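You operate a simulated robot arm through the tools that you are given. There is no shell and no other tool. Be economical: measure what you need, move in short steps, check, and stop when the job is done.

You run a simulated robot arm. Do the job below in one go: nothing can be reset, and whatever is moved stays where it is left.

TASK
Switch the monitor on, push the keyboard back, wake the screen and tilt the glare away.
Fine: the mouse goes on its pad, which wakes the screen; the monitor tips forward and stays on.

Only the result counts: the job must be done as asked and must still hold three seconds after the hand-in. Knocking over, shifting, dropping, spilling or breaking anything else fails it.

THE ROBOT
A 6-joint arm with a two-finger gripper, fixed in place. Base frame: the origin is at the foot of the arm, x ahead of it, y to its left, z up. Lengths are in mm, angles in degrees, forces in N, time in s.
It reaches about 1298 mm from its shoulder. Its first joint turns from -149.0 to 149.0 degrees. Payload 1.57 kg.
Tool frame: the origin (TCP) lies between the finger pads and is the grasp point; the fingertips stand 21 mm ahead of it; z points along the fingers, y is the line along which they close. Largest opening 70 mm; the body of the gripper starts 50 mm behind the TCP.
Orientation is that of the tool frame in the base frame, as a unit quaternion [x, y, z, w]. With the fingers straight down and closing along the base's y, the tool's x points along the base's -x, its y along +y and its z along -z.

THE INTERFACE
- The arm moves only by the tool jog_arm. Its argument "moves" is a list of rows, each a list of 2 entries, a list of its own where there are three numbers: the shift along the tool's x, y, z in mm, then the turn, a rotation vector about the tool's x, y, z in degrees. In form: [[[dx, dy, dz], [ax, ay, az]], ...]. A call has 1 to 8 rows; each row shifts and turns the commanded pose from where the row before left it, along the tool's axes as they then stand. "hand" is the gripper command, from -1 (fully open) to 1 (shut), values between in proportion, set as the call begins (left out, the last holds). Each row takes 0.2 s and may step no farther than 50 mm and 8.6 degrees from the row before; otherwise, or with a gripper value out of range, the whole call is refused. A pose out of reach is approached as far as the arm can. The call stops where the force on the tool passes 50 N (or 10 N more than at its start, if that is more) or the arm is blocked; 0.2 s more then pass. Each finger halts on what it meets, pressing with about 23 N; the grip force reading is that of the motor and also rises with nothing between the fingers. The clock runs only during rows and for 0.2 s after the last one: add rows that do not move to give the fingers time. The reply holds the time, the measured pose of the TCP, the force on the tool along the base axes, the opening and the grip force, in the units named above and with some noise, with the torque about the TCP (base axes, N m) and any sound that the robot's microphone picked up, and new pictures: "views" is both (left out), scene, wrist or none.
- Cameras (640 x 400 px; columns grow to the right, rows downward): "scene" is fixed at [399.8, 649.8, 1479]; the picture's right is [0.47, 0.88, 0.00], its down [0.85, -0.45, -0.27] and it looks along [-0.24, 0.13, -0.96] (base axes); focal length 215 px, centre (320, 200). "wrist" rides on the gripper at [79, 4, -81] in the tool frame; the picture's right is [-0.05, 1.00, 0.00], its down [-0.67, -0.04, -0.74] and it looks along [-0.74, -0.04, 0.67] (tool axes); focal length 256 px, centre (320, 200).
- slide_trunk(by): slides the trunk up (or, below 0, down) by that many mm; the arm rides with it, the base frame stays. It gives what a move gives, with no picture.
- pixel_to_xyz(camera, pixels): there is no depth. For up to 12 entries [column, row, z] of the newest picture of that camera ("zoom" is the newest enlarged one), the place [x, y] in the base frame at which the ray of that pixel passes the height z, good to about 3 mm. The clock stands still meanwhile.
- enlarge(camera, box): a new picture of the part [left, top, right, bottom] of that camera's present view, enlarged. The clock stands still meanwhile.
- finish_job(): hands the job in; it is judged then, once.

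Keep the steps short. Do not move on a guess: measure, check each grasp and each placing, and mend mistakes. In all there are 80 turns and 200 pictures (those below and enlarged ones count). Leave the gripper open and the arm clear of the work at the hand-in unless told otherwise, and finish with a single line.

The tools are called after "Request:" as name(argument=value, ...) on one line, values as JSON. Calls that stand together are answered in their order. jog_arm: Moves the arm, as the interface text tells. Its arguments: {"type":"object","properties":{"moves":{"type":"array"},"hand":{"type":"number"},"views":{"type":"string","enum":["both","scene","wrist","none"]}},"required":["moves"]} The other tools are called the same way: slide_trunk (by) slides the trunk up or down; pixel_to_xyz (camera, pixels) gives the place at which the rays of pixels pass given heights; enlarge (camera, box) takes an enlarged picture of a part of a camera's view; finish_job () hands the job in.

At the start:

```text
clock: 0.0
eef_pos: [-12.5, 692.9, 1067.2]
orientation: [0.0, 1.0, 0.0, 0.0]
ft_force: [0.4, 0.5, 0.3]
ft_torque: [-0.02, 0.02, 0.03]
opening: 69.7
grasp_force: 0.0
trunk travel left (down, up): [-748.0, 222.0]
```

scene: 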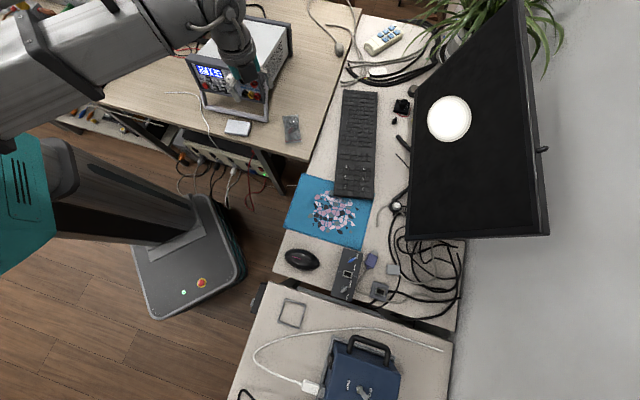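
wrist: 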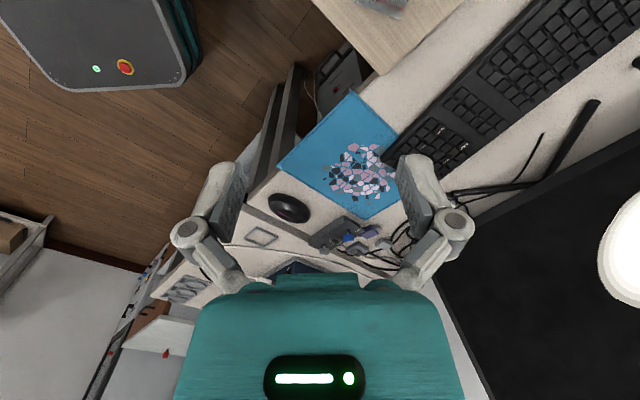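

I see the desk with the monitor (glare spot at 449,119), keyboard (355,145), blue mouse pad (330,210) and mouse (302,259). I'll look closer before I move.

Request:
enlarge(camera="scene", box=[380, 0, 560, 250])

Request:
enlarge(camera="scene", box=[270, 80, 470, 310])

Request:
pixel_to_xyz(camera="scene", pixels=[[302, 259, 750], [302, 259, 800], [330, 210, 750], [355, 145, 750], [358, 91, 750], [353, 196, 750], [449, 119, 1000], [410, 238, 900], [548, 236, 1100], [190, 260, 300], [274, 272, 750], [457, 330, 750]])

```text
1.60 times, centred on (470, 125) of scene
```

zoom: 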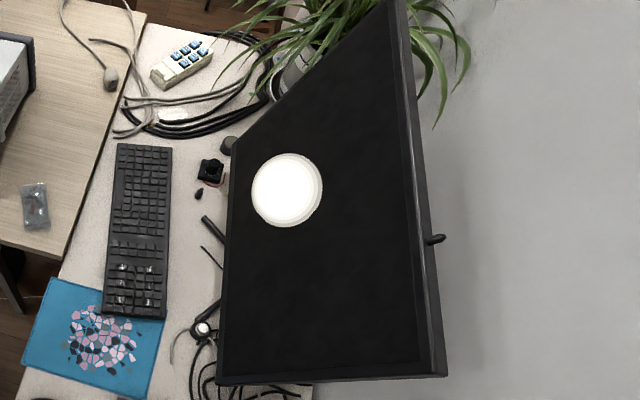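

```text
1.74 times, centred on (370, 195) of scene
```

zoom: 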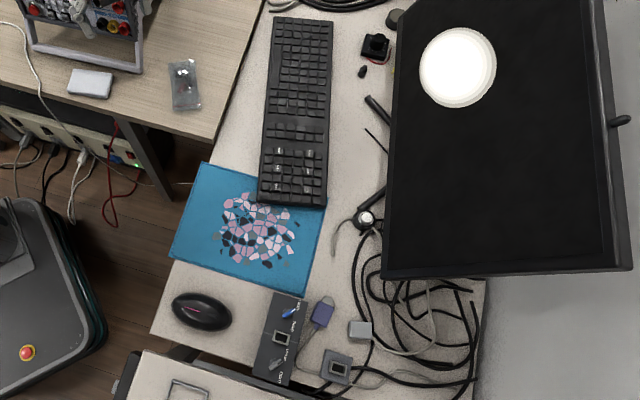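

```text
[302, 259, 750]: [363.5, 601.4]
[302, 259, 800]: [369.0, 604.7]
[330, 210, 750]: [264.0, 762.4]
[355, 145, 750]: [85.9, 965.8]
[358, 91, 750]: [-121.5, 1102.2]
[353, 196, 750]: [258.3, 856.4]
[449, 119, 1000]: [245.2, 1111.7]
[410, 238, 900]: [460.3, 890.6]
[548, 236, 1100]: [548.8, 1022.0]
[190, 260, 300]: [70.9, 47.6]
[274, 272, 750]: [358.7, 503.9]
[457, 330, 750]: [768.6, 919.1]
```

Next I measure the height of the desk by comparing the same points in both cameras: mouse at wrist (289,208) and scene (302,259), and a pad corner at wrist (352,93).

Request:
pixel_to_xyz(camera="wrist", pixels=[[289, 208, 700], [289, 208, 750], [289, 208, 800], [352, 93, 700], [352, 93, 750], [352, 93, 800], [278, 168, 750], [278, 168, 700]])

Request:
pixel_to_xyz(camera="scene", pixels=[[302, 259, 700], [302, 259, 750], [302, 259, 800], [302, 175, 700], [302, 175, 750], [302, 175, 800], [286, 230, 750], [286, 230, 700]])

Request:
enlarge(camera="wrist", box=[260, 80, 460, 280])

Request:
enlarge(camera="scene", box=[370, 70, 450, 130])

```text
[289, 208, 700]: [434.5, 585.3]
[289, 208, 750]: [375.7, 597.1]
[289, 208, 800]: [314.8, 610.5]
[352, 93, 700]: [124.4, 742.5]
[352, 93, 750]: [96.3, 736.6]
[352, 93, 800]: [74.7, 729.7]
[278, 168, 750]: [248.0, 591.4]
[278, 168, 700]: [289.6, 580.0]
```

```text
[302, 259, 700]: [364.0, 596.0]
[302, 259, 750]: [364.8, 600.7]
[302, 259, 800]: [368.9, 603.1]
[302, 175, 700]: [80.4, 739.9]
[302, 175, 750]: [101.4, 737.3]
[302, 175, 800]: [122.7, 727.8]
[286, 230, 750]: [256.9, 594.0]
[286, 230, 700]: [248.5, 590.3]
```

```text
2.00 times, centred on (360, 180) of wrist
```

zoom: 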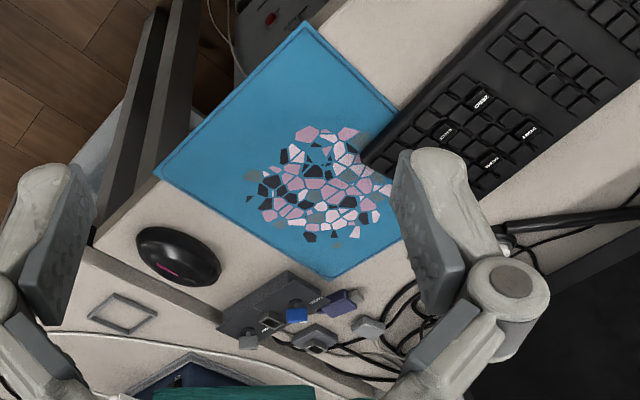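

```text
6.67 times, centred on (410, 100) of scene
```

zoom: 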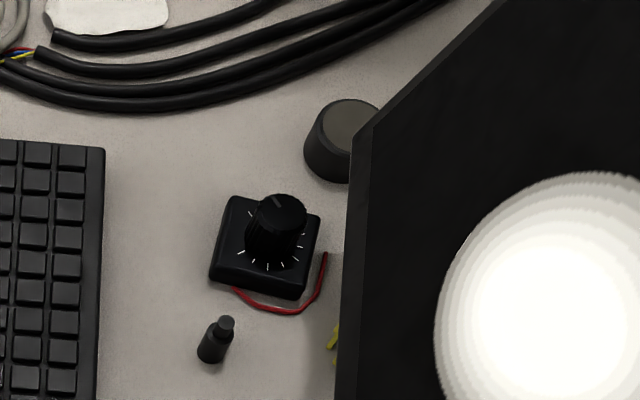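

The desk top comes out at about z 750. Now I turn the wrist in place so that its camera faces the monitor.

Request:
jog_arm(moves=[[[0, 0, 0], [0, 0, -8.2]], [[0, 0, 0], [0, 0, -8.2]], [[0, 0, 0], [0, 0, -8.2]], [[0, 0, 0], [0, 0, -8.2]], [[0, 0, 0], [0, 0, -8.2]], [[0, 0, 0], [0, 0, -8.2]], [[0, 0, 0], [0, 0, -8.2]]])

```text
clock: 1.6
eef_pos: [-12.5, 693.0, 1066.6]
orientation: [-0.483, 0.876, 0.0, 0.0]
ft_force: [-0.8, 0.3, 0.9]
ft_torque: [-0.01, -0.01, 0.01]
opening: 69.7
grasp_force: 0.0
trunk travel left (down, up): [-748.0, 222.0]
```

scene: 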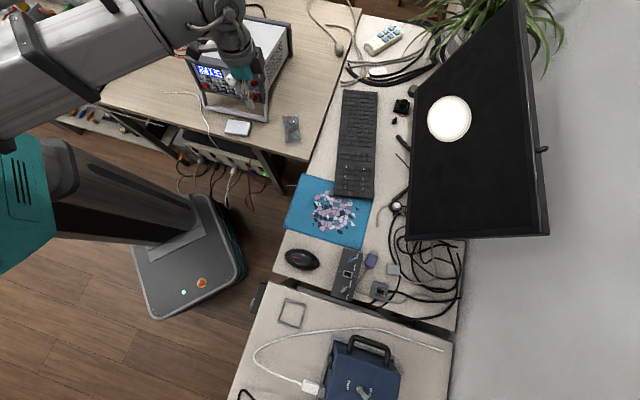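
wrist: 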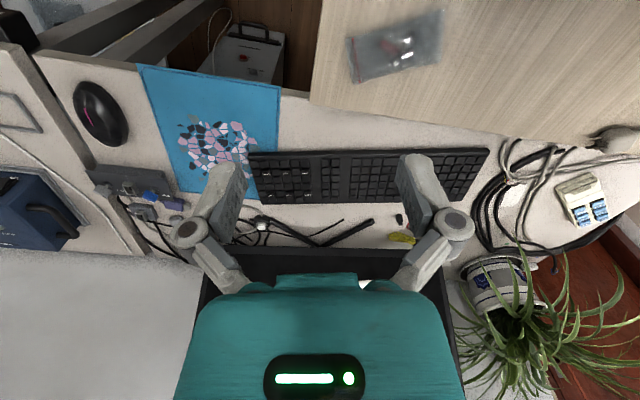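

The wrist picture is upside down and the gripper hides the monitor at the bottom. I'll slide along the desk towards its middle and tip the tool so the camera looks level at the monitor.

Request:
jog_arm(moves=[[[0, -45, 0], [0, -8.5, 0]], [[0, -45, 0], [0, -8.5, 0]], [[0, -30, 0], [0, -8.5, 0]], [[0, 0, 0], [0, -8.5, 0]]])

```text
clock: 2.6
eef_pos: [87.5, 627.2, 1099.2]
orientation: [-0.46, 0.839, 0.141, 0.256]
ft_force: [0.0, -0.6, 0.1]
ft_torque: [0.03, 0.01, 0.04]
opening: 70.0
grasp_force: 0.1
out of reach, approached as far as the arm can: row 2, 3, 4
trunk travel left (down, up): [-748.0, 222.0]
```

scene: 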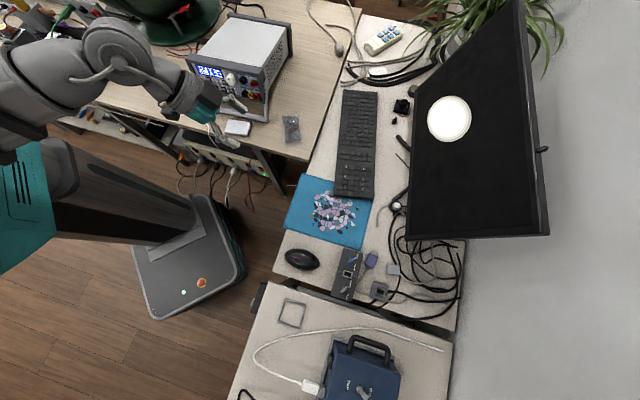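
wrist: 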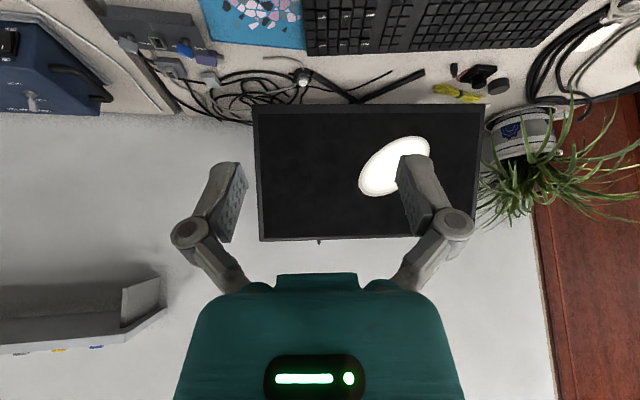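

The whole screen shows in the wrist view (258-485, 105-240), with a small thing at its top edge (319,241). I enlarge it to look for the button.

Request:
enlarge(camera="wrist", box=[240, 60, 400, 160])

Request:
enlarge(camera="wrist", box=[360, 60, 520, 160])

Request:
enlarge(camera="wrist", box=[245, 200, 405, 280])

Request:
enlarge(camera="scene", box=[510, 110, 570, 250])

```text
4.00 times, centred on (320, 110) of wrist
```

zoom: 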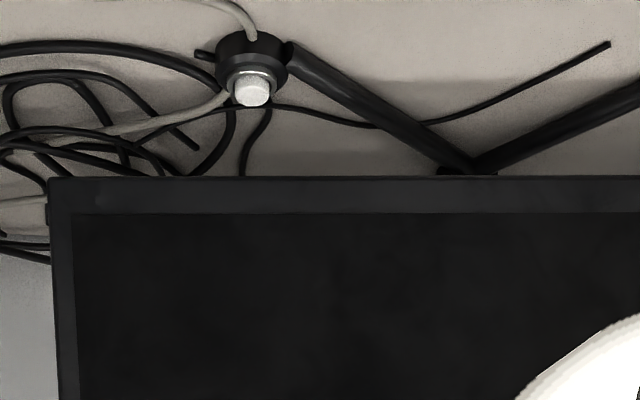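

```text
4.00 times, centred on (440, 110) of wrist
```

zoom: 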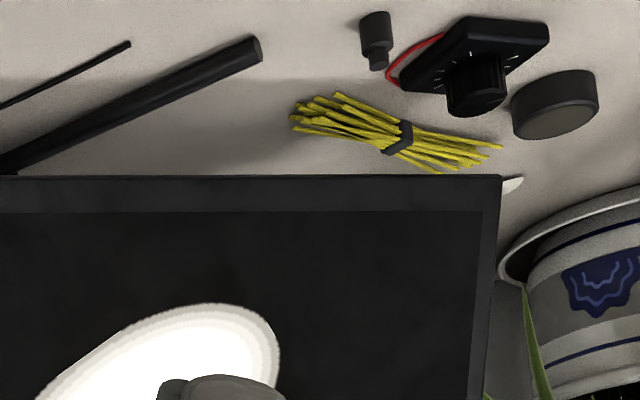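

```text
4.00 times, centred on (325, 240) of wrist
```

zoom: 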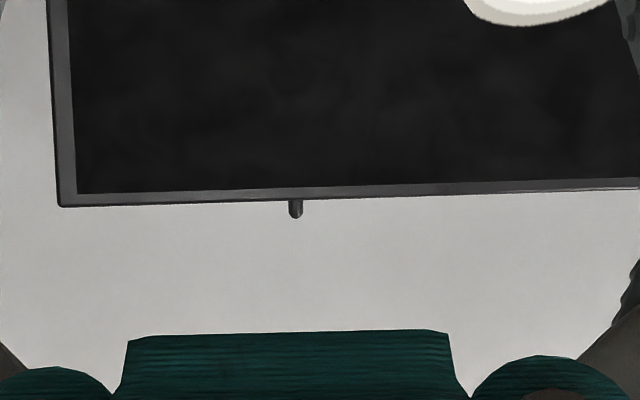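

```text
2.86 times, centred on (540, 180) of scene
```

zoom: 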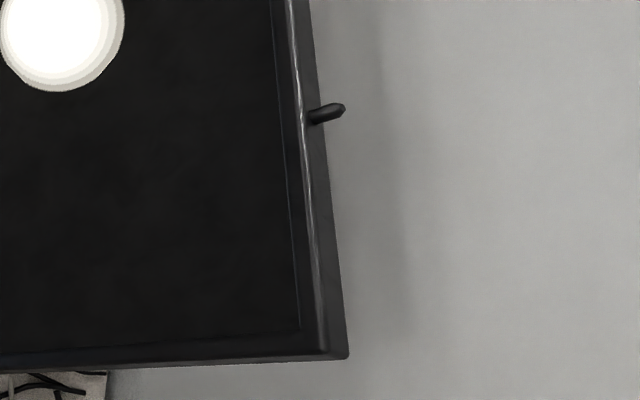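

There is a bump on the monitor's edge near wrist (252,114) and a white push-button on a black puck at (303,80). I enlarge both further.

Request:
enlarge(camera="wrist", box=[240, 95, 280, 135])

Request:
enlarge(camera="scene", box=[380, 190, 440, 250])

Request:
enlarge(camera="wrist", box=[280, 60, 330, 110])

Request:
pixel_to_xyz(camera="wrist", pixels=[[256, 106, 800], [256, 106, 850], [256, 106, 900], [256, 106, 950], [261, 240, 1100], [261, 240, 1150], [261, 240, 1200], [303, 80, 750], [303, 80, 780], [319, 241, 1150]])

Request:
pixel_to_xyz(camera="scene", pixels=[[408, 238, 800], [408, 238, 850], [408, 238, 900], [408, 238, 950], [549, 236, 1100], [549, 236, 1150], [549, 236, 1200], [397, 207, 750], [397, 207, 780], [541, 150, 1150]])

```text
10.00 times, centred on (260, 115) of wrist
```

zoom: 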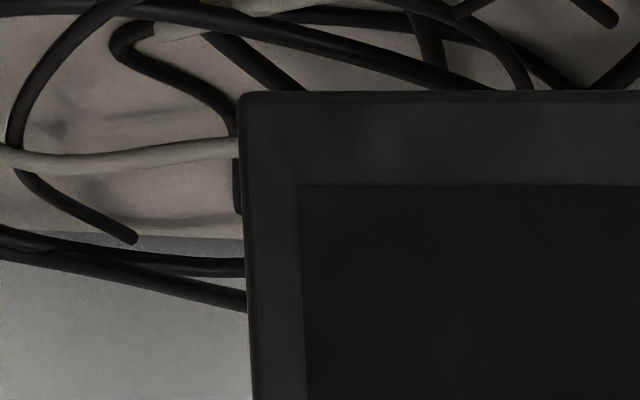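

```text
6.67 times, centred on (410, 220) of scene
```

zoom: 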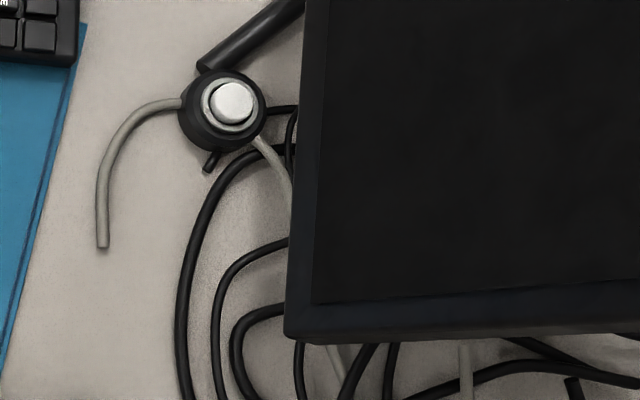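

```text
8.00 times, centred on (305, 85) of wrist
```

zoom: 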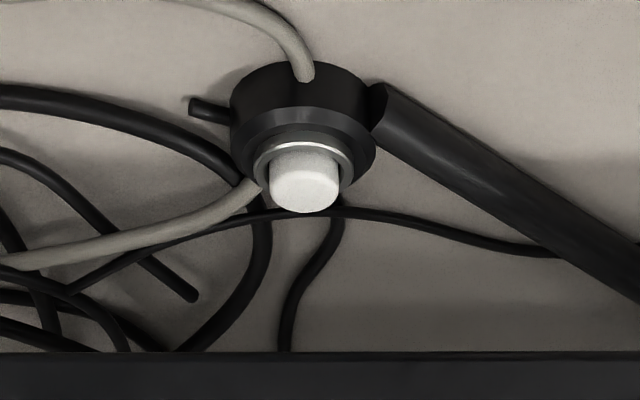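

```text
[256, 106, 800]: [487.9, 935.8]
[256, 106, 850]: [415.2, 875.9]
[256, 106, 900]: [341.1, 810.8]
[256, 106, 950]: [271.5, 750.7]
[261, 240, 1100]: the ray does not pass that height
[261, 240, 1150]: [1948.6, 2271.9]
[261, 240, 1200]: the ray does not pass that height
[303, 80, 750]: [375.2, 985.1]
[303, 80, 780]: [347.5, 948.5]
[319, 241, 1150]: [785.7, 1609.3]
```

```text
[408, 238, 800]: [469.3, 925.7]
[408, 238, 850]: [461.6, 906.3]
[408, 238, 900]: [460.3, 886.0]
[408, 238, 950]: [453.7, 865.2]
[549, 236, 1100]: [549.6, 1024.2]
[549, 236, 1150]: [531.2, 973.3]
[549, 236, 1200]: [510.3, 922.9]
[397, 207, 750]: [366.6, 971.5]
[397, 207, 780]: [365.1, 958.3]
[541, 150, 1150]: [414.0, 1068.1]
```

The lower right monitor corner agrees in both views at about (470, 921, 812). The puck's grey cord has a loose end, so it looks like clutter. The bump on the monitor's right side near the bottom could be the button, so I go round to the right side to look. I level the tool first and slide along the desk.

Request:
jog_arm(moves=[[[0, -45, 0], [0, 8.5, 0]], [[0, -45, 0], [0, 8.5, 0]], [[0, -45, 0], [0, 8.5, 0]], [[0, -45, 0], [0, 8.5, 0]], [[0, -45, 0], [0, 0, 0]], [[0, -45, 0], [0, 0, 0]], [[0, -45, 0], [0, 0, 0]], [[0, -45, 0], [0, 0, 0]]], views="scene")

```text
clock: 4.4
eef_pos: [391.3, 431.7, 1065.7]
orientation: [-0.48, 0.877, 0.001, 0.0]
ft_force: [0.4, 0.6, -0.1]
ft_torque: [-0.04, -0.01, 0.01]
opening: 70.0
grasp_force: 0.2
out of reach, approached as far as the arm can: row 1, 2, 3
trunk travel left (down, up): [-748.0, 222.0]
```

scene: 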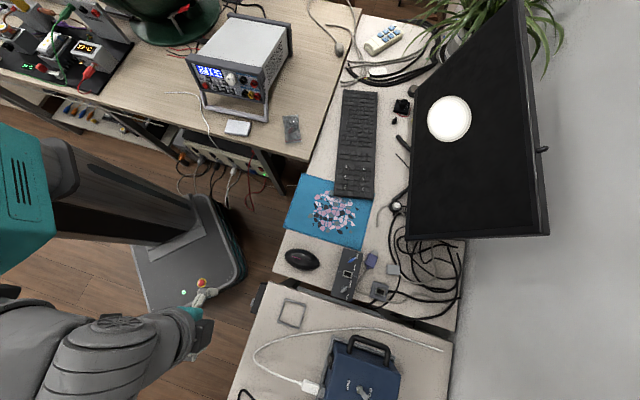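

Level again at (391,432,1066). I move forward towards the desk at this height and then yaw.

Request:
jog_arm(moves=[[[-45, -15, 0], [0, 0, 0]], [[-45, -15, 0], [0, 0, 0]], [[-45, -15, 0], [0, 0, 0]], [[-45, -15, 0], [0, 0, 0]], [[-45, -15, 0], [0, 0, 0]], [[-45, -15, 0], [0, 0, 0]], [[-45, -15, 0], [0, 0, 0]], [[-45, -15, 0], [0, 0, 0]]], views="none")

Request:
jog_arm(moves=[[[0, 0, 0], [0, 0, -8.4]], [[0, 0, 0], [0, 0, -8.4]], [[0, 0, 0], [0, 0, -8.4]], [[0, 0, 0], [0, 0, -8.4]], [[0, 0, 0], [0, 0, -8.4]], [[0, 0, 0], [0, 0, -8.4]], [[0, 0, 0], [0, 0, -8.4]], [[0, 0, 0], [0, 0, -8.4]]])

```text
clock: 6.2
eef_pos: [687.8, 675.9, 1065.9]
orientation: [-0.48, 0.877, 0.0, 0.0]
ft_force: [-0.5, -0.7, -0.4]
ft_torque: [-0.03, 0.02, -0.02]
opening: 69.9
grasp_force: 0.2
out of reach, approached as far as the arm can: row 3
trunk travel left (down, up): [-748.0, 222.0]
```

```text
clock: 8.0
eef_pos: [686.9, 672.2, 1066.2]
orientation: [0.886, -0.463, 0.0, 0.0]
ft_force: [-0.5, 0.0, -0.6]
ft_torque: [0.02, 0.01, 0.01]
opening: 69.8
grasp_force: 0.1
trunk travel left (down, up): [-748.0, 222.0]
```

scene: 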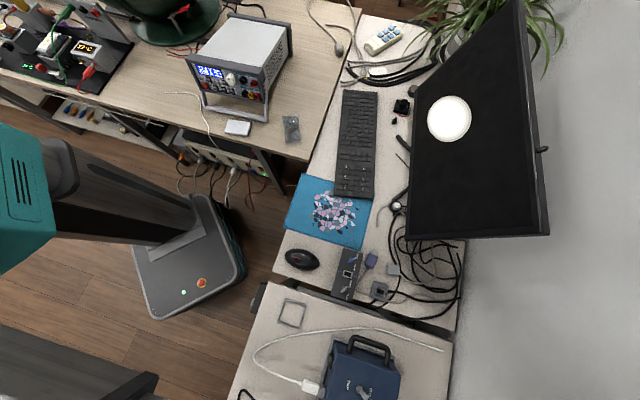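
wrist: 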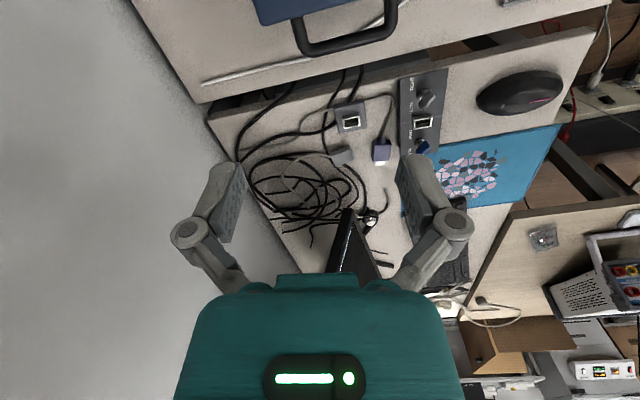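

I see the monitor's edge at wrist (345,250), half hidden. I yaw a little more and tip the camera up towards it.

Request:
jog_arm(moves=[[[0, 0, 0], [0, 0, -8]], [[0, 0, 0], [0, 0, -8]], [[0, 0, 0], [0, -8.5, 0]], [[0, 0, 0], [0, -8.5, 0]], [[0, 0, 0], [0, -8.5, 0]], [[0, 0, 0], [0, -8.5, 0]]], views="wrist")

```text
clock: 9.4
eef_pos: [686.5, 673.5, 1098.2]
orientation: [0.9, -0.322, -0.276, -0.099]
ft_force: [-0.3, 0.2, -1.3]
ft_torque: [-0.02, 0.02, 0.01]
opening: 69.9
grasp_force: 0.0
out of reach, approached as far as the arm can: row 3, 4, 5, 6
trunk travel left (down, up): [-748.0, 222.0]
```

wrist: 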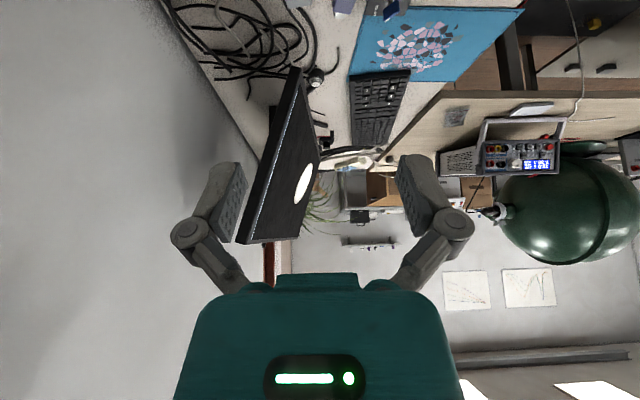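

The monitor's right side shows at (235-320, 68-245). I enlarge it.

Request:
enlarge(camera="wrist", box=[220, 60, 350, 160])

Request:
enlarge(camera="wrist", box=[220, 150, 350, 250])

```text
4.00 times, centred on (285, 110) of wrist
```

zoom: 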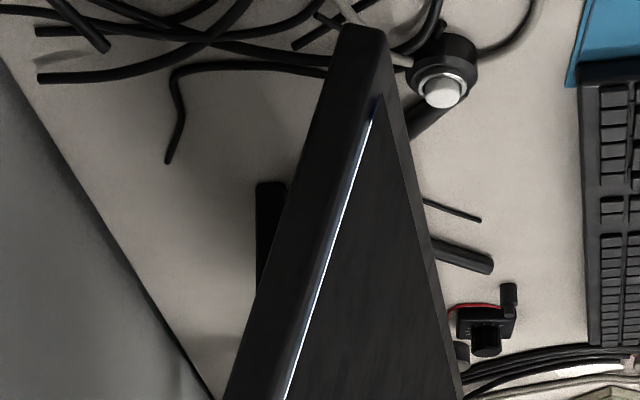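

```text
4.00 times, centred on (285, 200) of wrist
```

zoom: 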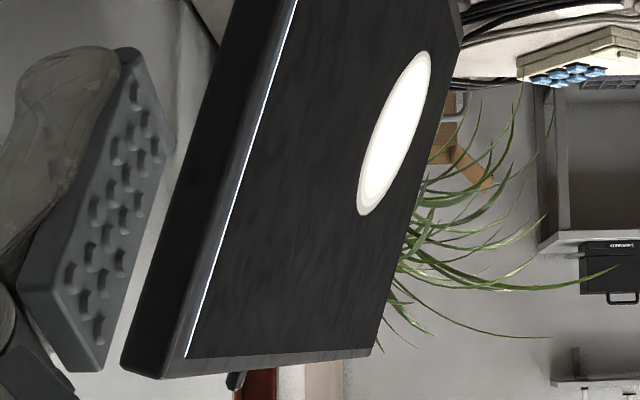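

The right side face shows no clear button, but there is a stand column behind and a peg at the rear of the top edge. I need a lower view from behind on the right, so I first check where the toolbox and the desk's back edge are.

Request:
pixel_to_xyz(camera="scene", pixels=[[370, 340, 850], [370, 340, 950], [400, 375, 850], [330, 345, 850], [390, 360, 850], [466, 240, 750], [430, 340, 750], [560, 236, 1100], [452, 399, 750]])

Request:
enlarge(camera="wrist", box=[270, 60, 320, 100])

Request:
enlarge(camera="scene", box=[230, 280, 470, 400])

```text
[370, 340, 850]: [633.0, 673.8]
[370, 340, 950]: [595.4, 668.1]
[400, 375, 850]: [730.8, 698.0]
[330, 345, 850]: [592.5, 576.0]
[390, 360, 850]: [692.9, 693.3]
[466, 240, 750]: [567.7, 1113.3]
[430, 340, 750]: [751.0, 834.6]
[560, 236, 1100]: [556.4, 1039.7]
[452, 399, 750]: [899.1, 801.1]
```

```text
10.00 times, centred on (295, 80) of wrist
```

zoom: 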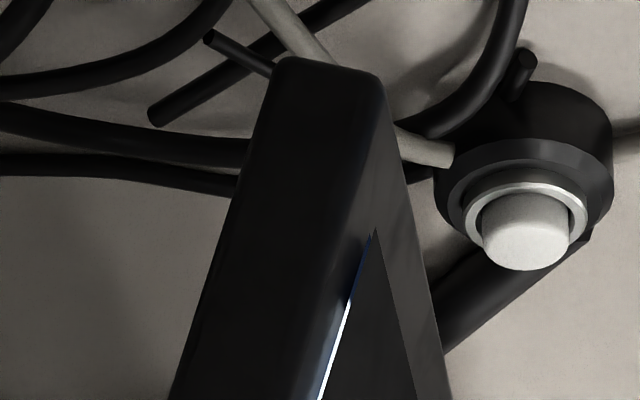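

```text
2.67 times, centred on (350, 340) of scene
```

zoom: 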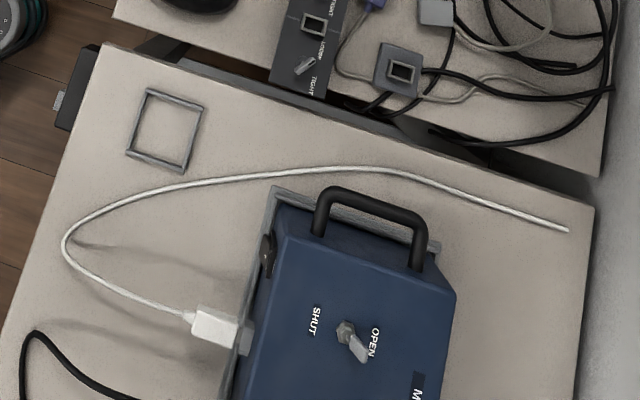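

I measure the directions of the keyboard, pad, monitor and desk more exactly.

Request:
pixel_to_xyz(camera="scene", pixels=[[413, 90, 812], [408, 238, 812], [344, 91, 770], [377, 93, 770], [335, 196, 770], [373, 199, 770], [302, 175, 753], [286, 230, 753], [360, 248, 753], [371, 200, 753], [274, 272, 750], [312, 165, 750]])

Request:
pixel_to_xyz(camera="scene", pixels=[[403, 107, 760], [393, 121, 760], [407, 153, 760], [397, 195, 760], [397, 207, 760], [285, 259, 760], [319, 259, 760], [302, 250, 760], [302, 270, 760], [334, 296, 770], [362, 250, 770], [412, 90, 760]])

```text
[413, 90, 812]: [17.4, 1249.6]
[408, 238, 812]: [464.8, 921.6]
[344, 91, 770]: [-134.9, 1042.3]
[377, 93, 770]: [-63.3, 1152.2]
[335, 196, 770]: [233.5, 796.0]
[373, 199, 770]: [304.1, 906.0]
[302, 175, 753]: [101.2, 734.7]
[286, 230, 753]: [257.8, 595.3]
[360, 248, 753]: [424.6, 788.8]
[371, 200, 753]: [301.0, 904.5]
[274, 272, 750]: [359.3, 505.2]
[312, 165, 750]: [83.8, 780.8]
```

```text
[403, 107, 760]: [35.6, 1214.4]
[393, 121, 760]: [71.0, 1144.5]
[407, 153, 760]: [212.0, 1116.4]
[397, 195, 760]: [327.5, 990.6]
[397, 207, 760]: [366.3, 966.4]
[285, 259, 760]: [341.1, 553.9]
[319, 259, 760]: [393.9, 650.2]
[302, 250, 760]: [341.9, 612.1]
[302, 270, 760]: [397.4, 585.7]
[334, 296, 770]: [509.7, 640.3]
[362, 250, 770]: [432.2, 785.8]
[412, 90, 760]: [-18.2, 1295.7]
```

Desk axes run at about -43°, the monitor at -36° and the keyboard at -34°. The keyboard has about 60 mm of free room behind it. Next I move the hand to the wall side, past the monitor's right end, to see its rear.

Request:
jog_arm(moves=[[[0, -45, 0], [0, 0, 0]], [[0, -45, 0], [0, 0, 0]], [[0, -45, 0], [0, 0, 0]], [[0, -20, 0], [0, 0, 0]]], views="wrist")

Request:
slide_trunk(by=-150)

```text
clock: 10.4
eef_pos: [786.4, 793.8, 1097.5]
orientation: [0.9, -0.322, -0.275, -0.099]
ft_force: [0.2, -0.6, -0.3]
ft_torque: [0.01, 0.02, 0.01]
opening: 69.9
grasp_force: 0.0
out of reach, approached as far as the arm can: row 3
trunk travel left (down, up): [-748.0, 222.0]
```

wrist: 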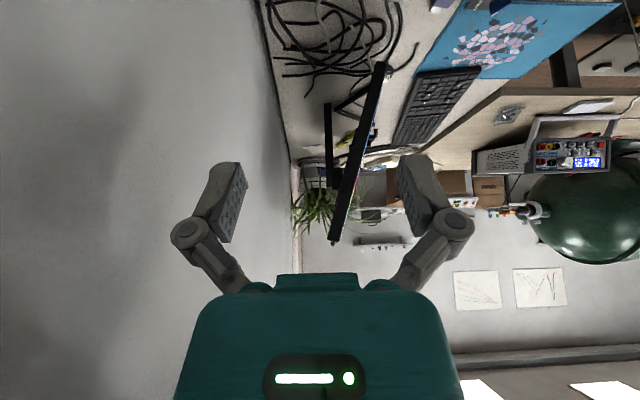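

```text
clock: 12.2
eef_pos: [787.0, 792.4, 948.6]
orientation: [0.9, -0.323, -0.275, -0.098]
ft_force: [0.2, 0.7, -0.2]
ft_torque: [0.01, -0.01, 0.01]
opening: 70.0
grasp_force: 0.0
trunk travel left (down, up): [-598.0, 372.0]
```

The monitor is edge-on now. I move closer along its length and a little towards the wall, then look.

Request:
jog_arm(moves=[[[-40, -10, 27], [0, 0, 0]], [[-40, -10, 27], [0, 0, 0]]])

```text
clock: 12.8
eef_pos: [724.4, 871.1, 948.9]
orientation: [0.9, -0.322, -0.276, -0.099]
ft_force: [-0.7, -0.2, -0.9]
ft_torque: [0.03, 0.02, 0.03]
opening: 70.0
grasp_force: 0.1
trunk travel left (down, up): [-598.0, 372.0]
```

scene: 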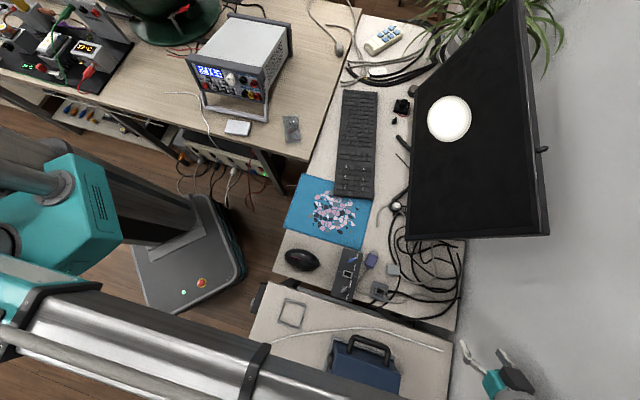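
wrist: 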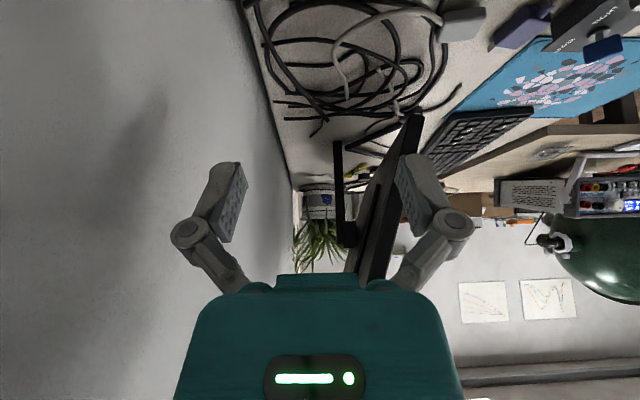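

The rear with its stand column shows at (340-420, 115-275). I enlarge it.

Request:
enlarge(camera="wrist", box=[310, 100, 440, 200])

Request:
enlarge(camera="wrist", box=[310, 180, 440, 280])

```text
4.00 times, centred on (375, 150) of wrist
```

zoom: 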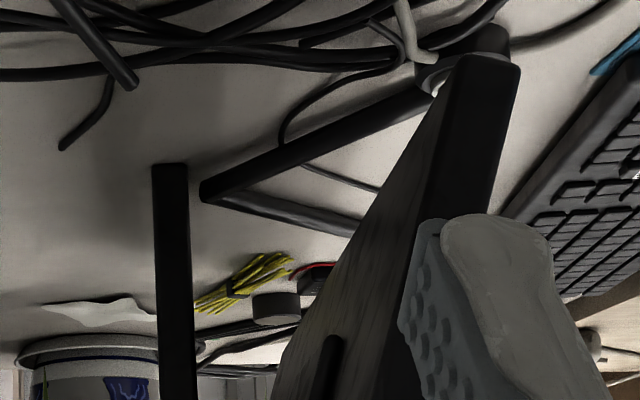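

```text
4.00 times, centred on (375, 230) of wrist
```

zoom: 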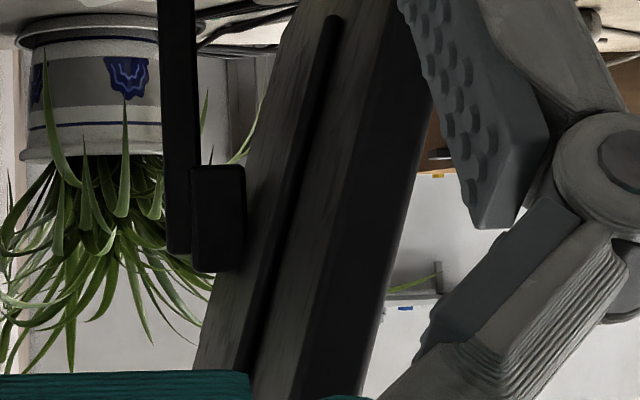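

A rod runs up the rear of the screen and ends as the peg above the top edge. I go lower and a bit closer to see the rear face fully.

Request:
slide_trunk(by=-90)

Request:
jog_arm(moves=[[[0, 0, 0], [0, 0, 8.5]], [[0, 0, 0], [0, 0, 8.5]]], views="wrist")

```text
clock: 14.0
eef_pos: [725.0, 870.0, 859.3]
orientation: [0.9, -0.322, -0.276, -0.099]
ft_force: [0.3, 0.1, 0.2]
ft_torque: [0.0, 0.02, -0.01]
opening: 70.0
grasp_force: 0.0
trunk travel left (down, up): [-508.0, 462.0]
```

```text
clock: 14.6
eef_pos: [725.6, 869.9, 858.5]
orientation: [0.842, -0.453, -0.287, -0.056]
ft_force: [-1.0, 0.6, -0.2]
ft_torque: [0.01, -0.01, 0.02]
opening: 70.0
grasp_force: 0.0
trunk travel left (down, up): [-508.0, 462.0]
```

wrist: 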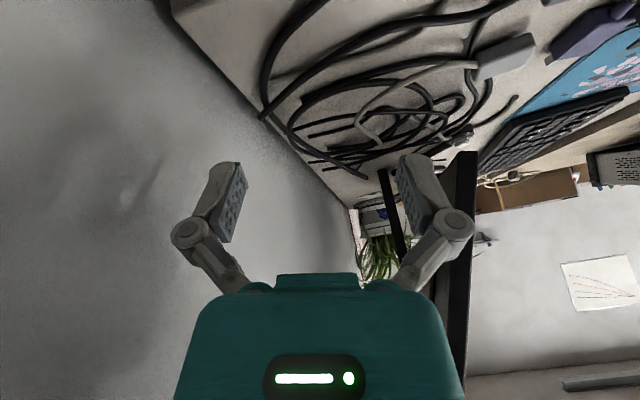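

The yaw went the wrong way: the screen slid behind the right finger. I yaw back and beyond so the rear sits between the fingers.

Request:
jog_arm(moves=[[[0, 0, 0], [0, 0, -8.5]], [[0, 0, 0], [0, 0, -8.5]], [[0, 0, 0], [0, 0, -8.5]], [[0, 0, 0], [0, -8, 0]], [[0, 0, 0], [0, -8, 0]]], views="wrist")

```text
clock: 15.8
eef_pos: [724.3, 868.1, 893.1]
orientation: [0.875, -0.236, -0.394, -0.155]
ft_force: [-0.9, 1.0, -0.6]
ft_torque: [0.03, -0.01, 0.03]
opening: 70.1
grasp_force: 0.0
out of reach, approached as far as the arm can: row 4, 5
trunk travel left (down, up): [-508.0, 462.0]
```

wrist: 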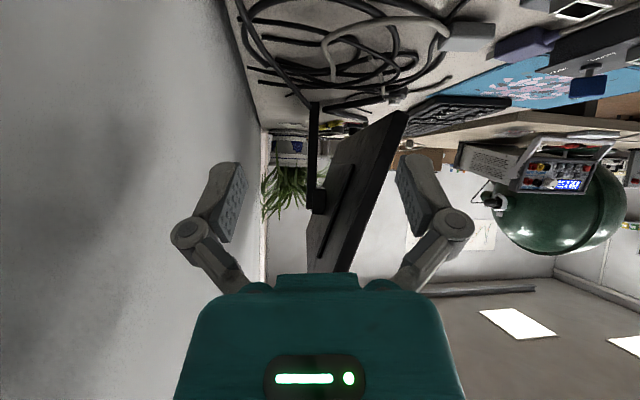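

Now the rear face shows between the fingers. I enlarge it.

Request:
enlarge(camera="wrist", box=[290, 95, 420, 195])

Request:
enlarge(camera="wrist", box=[290, 180, 420, 280])

```text
4.00 times, centred on (355, 145) of wrist
```

zoom: 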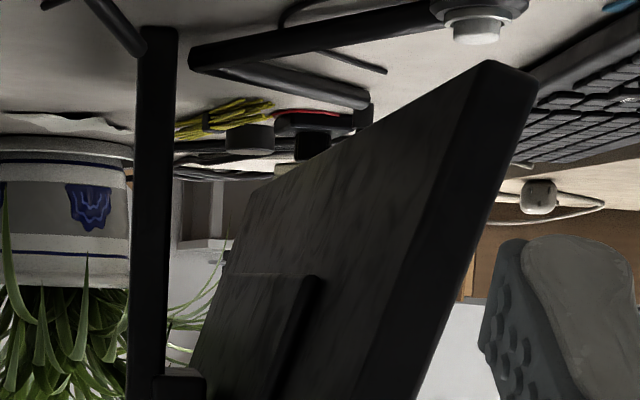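

```text
4.00 times, centred on (355, 230) of wrist
```

zoom: 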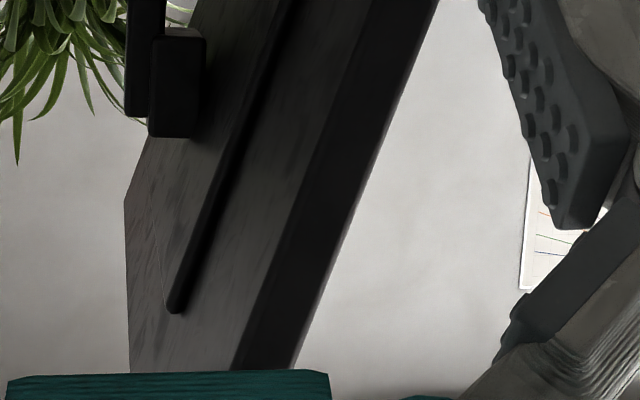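

The rear has a raised panel and a hinge block on the column but no button visible here. The peg at the top edge needs a closer look. I compute where it is.

Request:
pixel_to_xyz(camera="scene", pixels=[[538, 151, 1080], [548, 148, 1080], [548, 148, 1100], [549, 236, 1080], [521, 2, 1080], [538, 151, 1100]])

Request:
slide_trunk(by=330)

```text
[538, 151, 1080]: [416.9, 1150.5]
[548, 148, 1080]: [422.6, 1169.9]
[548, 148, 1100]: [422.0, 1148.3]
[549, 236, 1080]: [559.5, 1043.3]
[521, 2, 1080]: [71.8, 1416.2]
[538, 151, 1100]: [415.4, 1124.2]
```

```text
clock: 18.0
eef_pos: [729.2, 867.1, 1125.0]
orientation: [0.879, -0.237, -0.386, -0.149]
ft_force: [1.1, -0.1, -36.0]
ft_torque: [1.21, 1.24, 0.05]
opening: 69.9
grasp_force: 0.1
trunk travel left (down, up): [-748.0, 222.0]
stopped: the force on the tool passed its limit at 116 N (the readings are from after the stop); the commanded pose is now the measured one
```

The hand hit something above it, 36 N still pressing down on the tool, probably a wall shelf. I back off 25 mm downwards first, then look.

Request:
slide_trunk(by=-40)

Request:
jog_arm(moves=[[[0, 0, 0], [0, 0, 0]]])

```text
clock: 18.8
eef_pos: [725.3, 863.5, 1091.0]
orientation: [0.878, -0.236, -0.388, -0.151]
ft_force: [0.1, -0.7, -0.5]
ft_torque: [0.0, 0.0, -0.01]
opening: 69.9
grasp_force: 0.0
trunk travel left (down, up): [-708.0, 262.0]
```

```text
clock: 19.2
eef_pos: [723.9, 864.4, 1090.6]
orientation: [0.878, -0.236, -0.388, -0.15]
ft_force: [-0.2, 1.3, -0.8]
ft_torque: [-0.01, -0.01, 0.02]
opening: 69.8
grasp_force: 0.1
trunk travel left (down, up): [-708.0, 262.0]
```

scene: 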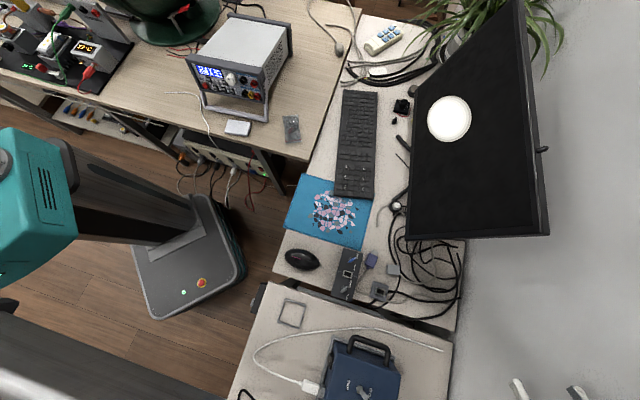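
wrist: 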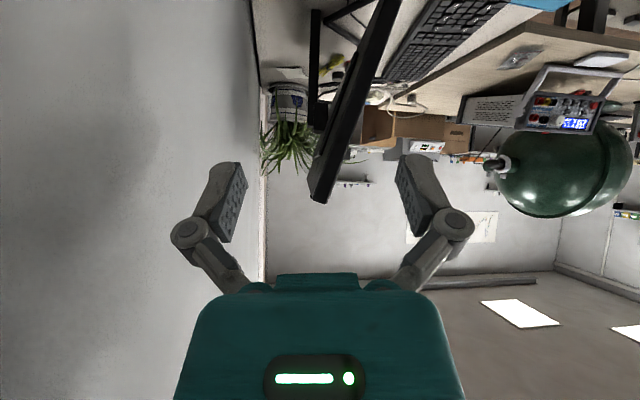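

Free again (force about 0) and the scene is unchanged. The obstacle is a shelf on the wall here, so I'll stay below it. I enlarge the top edge and peg in this view.

Request:
enlarge(camera="wrist", box=[295, 130, 395, 210])

```text
5.00 times, centred on (345, 170) of wrist
```

zoom: 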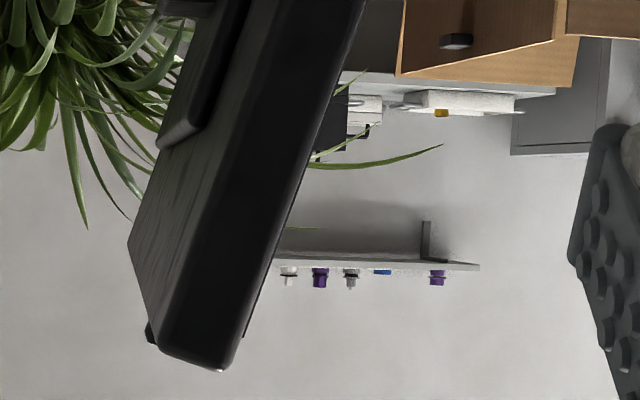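

The peg is a small knob at the rear of the top edge, near (418,1150,1082), right of centre. I need a view from above it. I retreat from the wall and level the tool.

Request:
jog_arm(moves=[[[0, 48, 0], [0, 0, 0]], [[0, 48, 0], [0, 0, 0]], [[0, 48, 0], [0, 0, 0]], [[0, 48, 0], [0, 8.3, 0]], [[0, 30, 0], [0, 8.3, 0]], [[0, 0, 0], [0, 8.3, 0]], [[0, 0, 0], [0, 8.3, 0]], [[0, 0, 0], [0, 8.3, 0]]], views="none")

Request:
jog_arm(moves=[[[-40, 0, 0], [0, 7.5, 0]], [[-45, 0, 0], [0, 0, 0]], [[-45, 0, 0], [0, 0, 0]], [[-45, 0, 0], [0, 0, 0]], [[-45, 0, 0], [0, 0, 0]]], views="none")

Request:
slide_trunk(by=150)

```text
clock: 21.0
eef_pos: [606.7, 676.2, 1028.4]
orientation: [0.959, -0.273, -0.05, -0.057]
ft_force: [0.1, -0.2, 0.2]
ft_torque: [0.02, -0.01, -0.01]
opening: 69.9
grasp_force: 0.0
out of reach, approached as far as the arm can: row 1, 2, 3, 4, 5, 6, 7, 8
trunk travel left (down, up): [-708.0, 262.0]
```

```text
clock: 22.2
eef_pos: [420.4, 793.1, 1025.8]
orientation: [0.96, -0.276, 0.012, -0.039]
ft_force: [-0.2, 0.2, -0.4]
ft_torque: [-0.01, -0.02, 0.04]
opening: 70.0
grasp_force: 0.1
out of reach, approached as far as the arm can: row 1
trunk travel left (down, up): [-708.0, 262.0]
```

```text
clock: 24.0
eef_pos: [421.4, 792.7, 1176.8]
orientation: [0.96, -0.277, 0.011, -0.038]
ft_force: [-0.7, 0.1, -0.5]
ft_torque: [0.01, -0.01, 0.0]
opening: 70.2
grasp_force: 0.0
trunk travel left (down, up): [-858.0, 112.0]
```

Level at (421,793,1177), tips about 70 mm above the monitor's top. I go over towards the wall, to the right of the peg, to look down on it.

Request:
jog_arm(moves=[[[-14, -46, -5], [0, 0, 0]], [[-14, -46, -5], [0, 0, 0]], [[-14, -46, -5], [0, 0, 0]], [[-14, -46, -5], [0, 0, 0]], [[-14, -46, -5], [0, 0, 0]]])

```text
clock: 25.2
eef_pos: [483.6, 1024.5, 1175.0]
orientation: [0.96, -0.276, 0.011, -0.038]
ft_force: [0.6, -0.2, -0.3]
ft_torque: [0.0, -0.06, 0.02]
opening: 70.4
grasp_force: 0.0
out of reach, approached as far as the arm can: row 1, 2, 3, 4, 5
trunk travel left (down, up): [-858.0, 112.0]
```

scene: 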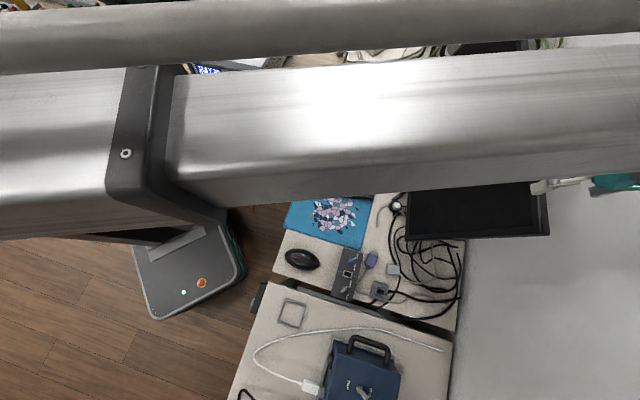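
wrist: 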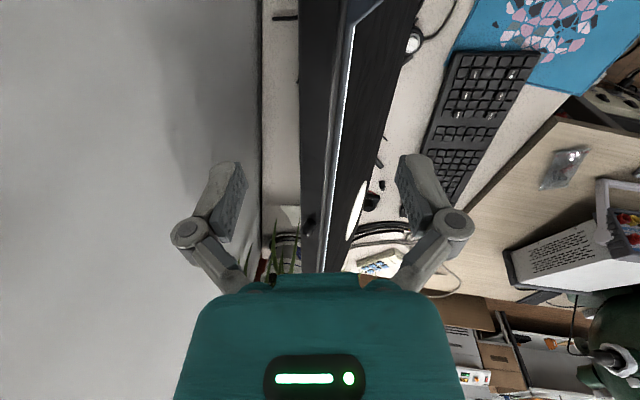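

The peg is at (309,222). I enlarge.

Request:
enlarge(camera="wrist", box=[270, 180, 370, 270])

Request:
enlarge(camera="wrist", box=[255, 0, 415, 100])

```text
4.44 times, centred on (320, 225) of wrist
```

zoom: 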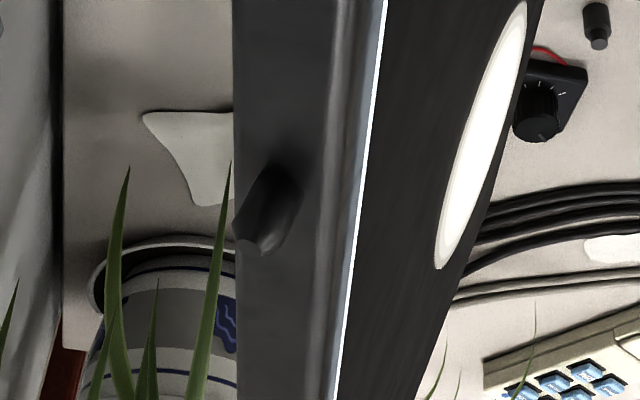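

```text
4.00 times, centred on (335, 50) of wrist
```

zoom: 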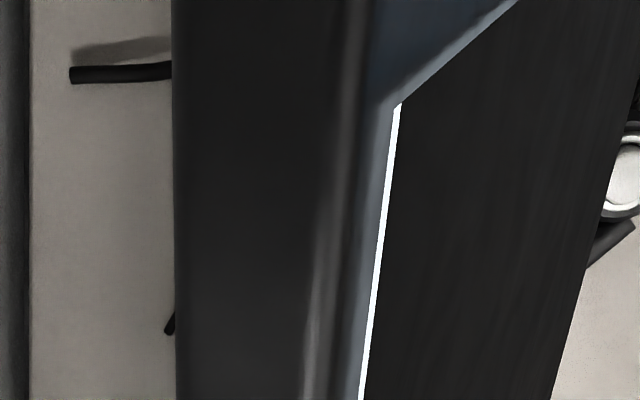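

The peg is a short lever or plunger standing on the top edge, and its lean doesn't quite match the screen's slope. I want a flatter, closer look before touching it, so I tip the camera up and lower a little.

Request:
jog_arm(moves=[[[0, 0, 0], [0, -8.5, 0]], [[0, 0, 0], [0, -8.5, 0]], [[0, 0, 0], [0, -8.5, 0]], [[20, 0, 30], [0, 0, 0]]], views="wrist")

Request:
enlarge(camera="wrist", box=[280, 130, 380, 210])

```text
clock: 26.2
eef_pos: [489.3, 1020.8, 1194.7]
orientation: [0.939, -0.261, -0.201, -0.099]
ft_force: [0.1, 0.4, -0.4]
ft_torque: [-0.01, 0.03, 0.01]
opening: 69.9
grasp_force: 0.1
out of reach, approached as far as the arm can: row 2, 3, 4
trunk travel left (down, up): [-858.0, 112.0]
```

wrist: 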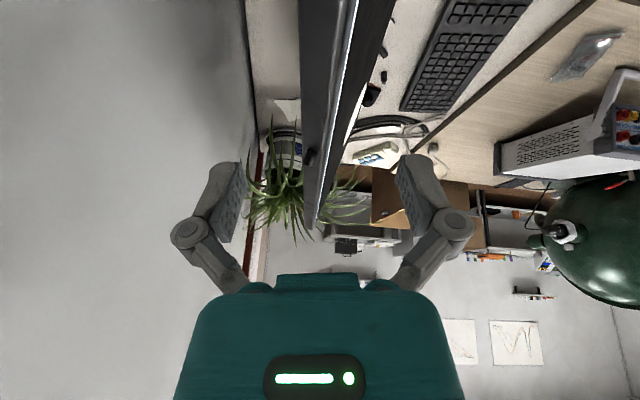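

```text
5.00 times, centred on (330, 170) of wrist
```

zoom: 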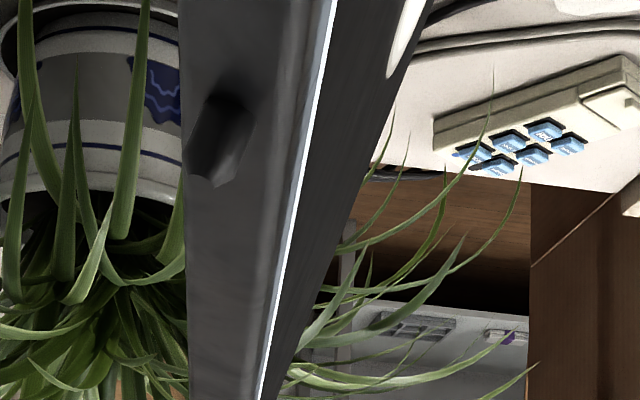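

Still high, so I lower the trunk 80 mm to come level with the top edge. The tips stay about 40 mm above the screen surface there.

Request:
slide_trunk(by=-80)

Request:
enlarge(camera="wrist", box=[270, 100, 390, 220])

```text
clock: 27.3
eef_pos: [489.9, 1021.7, 1114.4]
orientation: [0.939, -0.261, -0.202, -0.1]
ft_force: [-0.5, 0.0, 0.5]
ft_torque: [0.0, -0.01, 0.0]
opening: 69.9
grasp_force: 0.1
trunk travel left (down, up): [-778.0, 192.0]
```

```text
3.33 times, centred on (330, 160) of wrist
```

zoom: 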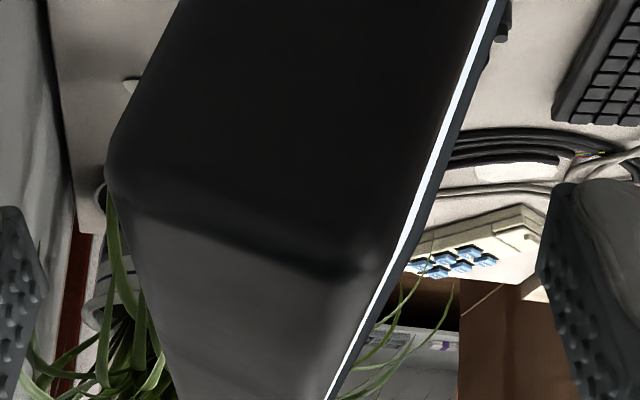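

The camera is near the monitor's top right corner. I take the full pictures and check.

Request:
jog_arm(moves=[[[0, 0, 0], [0, 0, 0]]])

Request:
enlarge(camera="wrist", box=[270, 190, 370, 290])

```text
clock: 27.7
eef_pos: [489.5, 1020.8, 1114.6]
orientation: [0.939, -0.261, -0.201, -0.099]
ft_force: [-0.7, -0.4, 0.2]
ft_torque: [-0.01, 0.01, 0.03]
opening: 70.0
grasp_force: 0.1
trunk travel left (down, up): [-778.0, 192.0]
```

scene: 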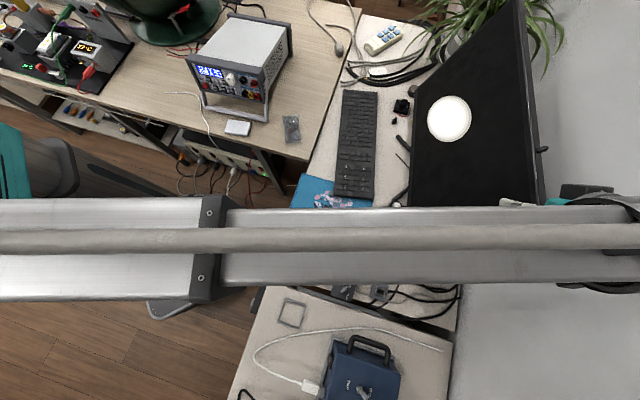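
wrist: 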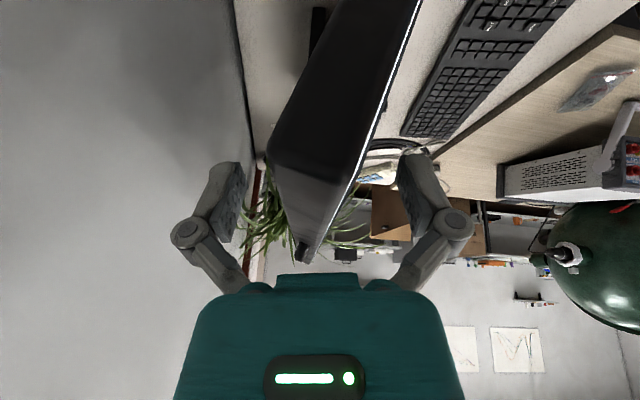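

```text
4.00 times, centred on (320, 240) of wrist
```

zoom: 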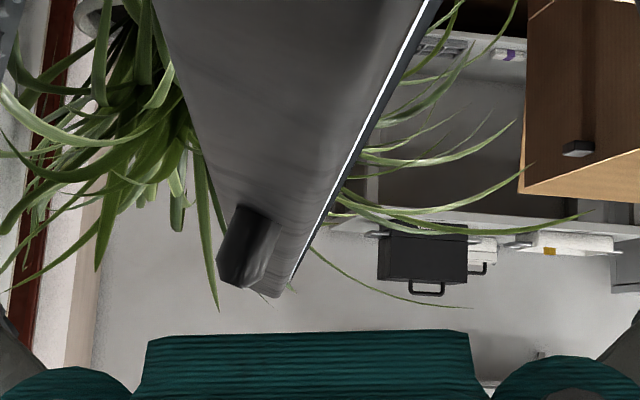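

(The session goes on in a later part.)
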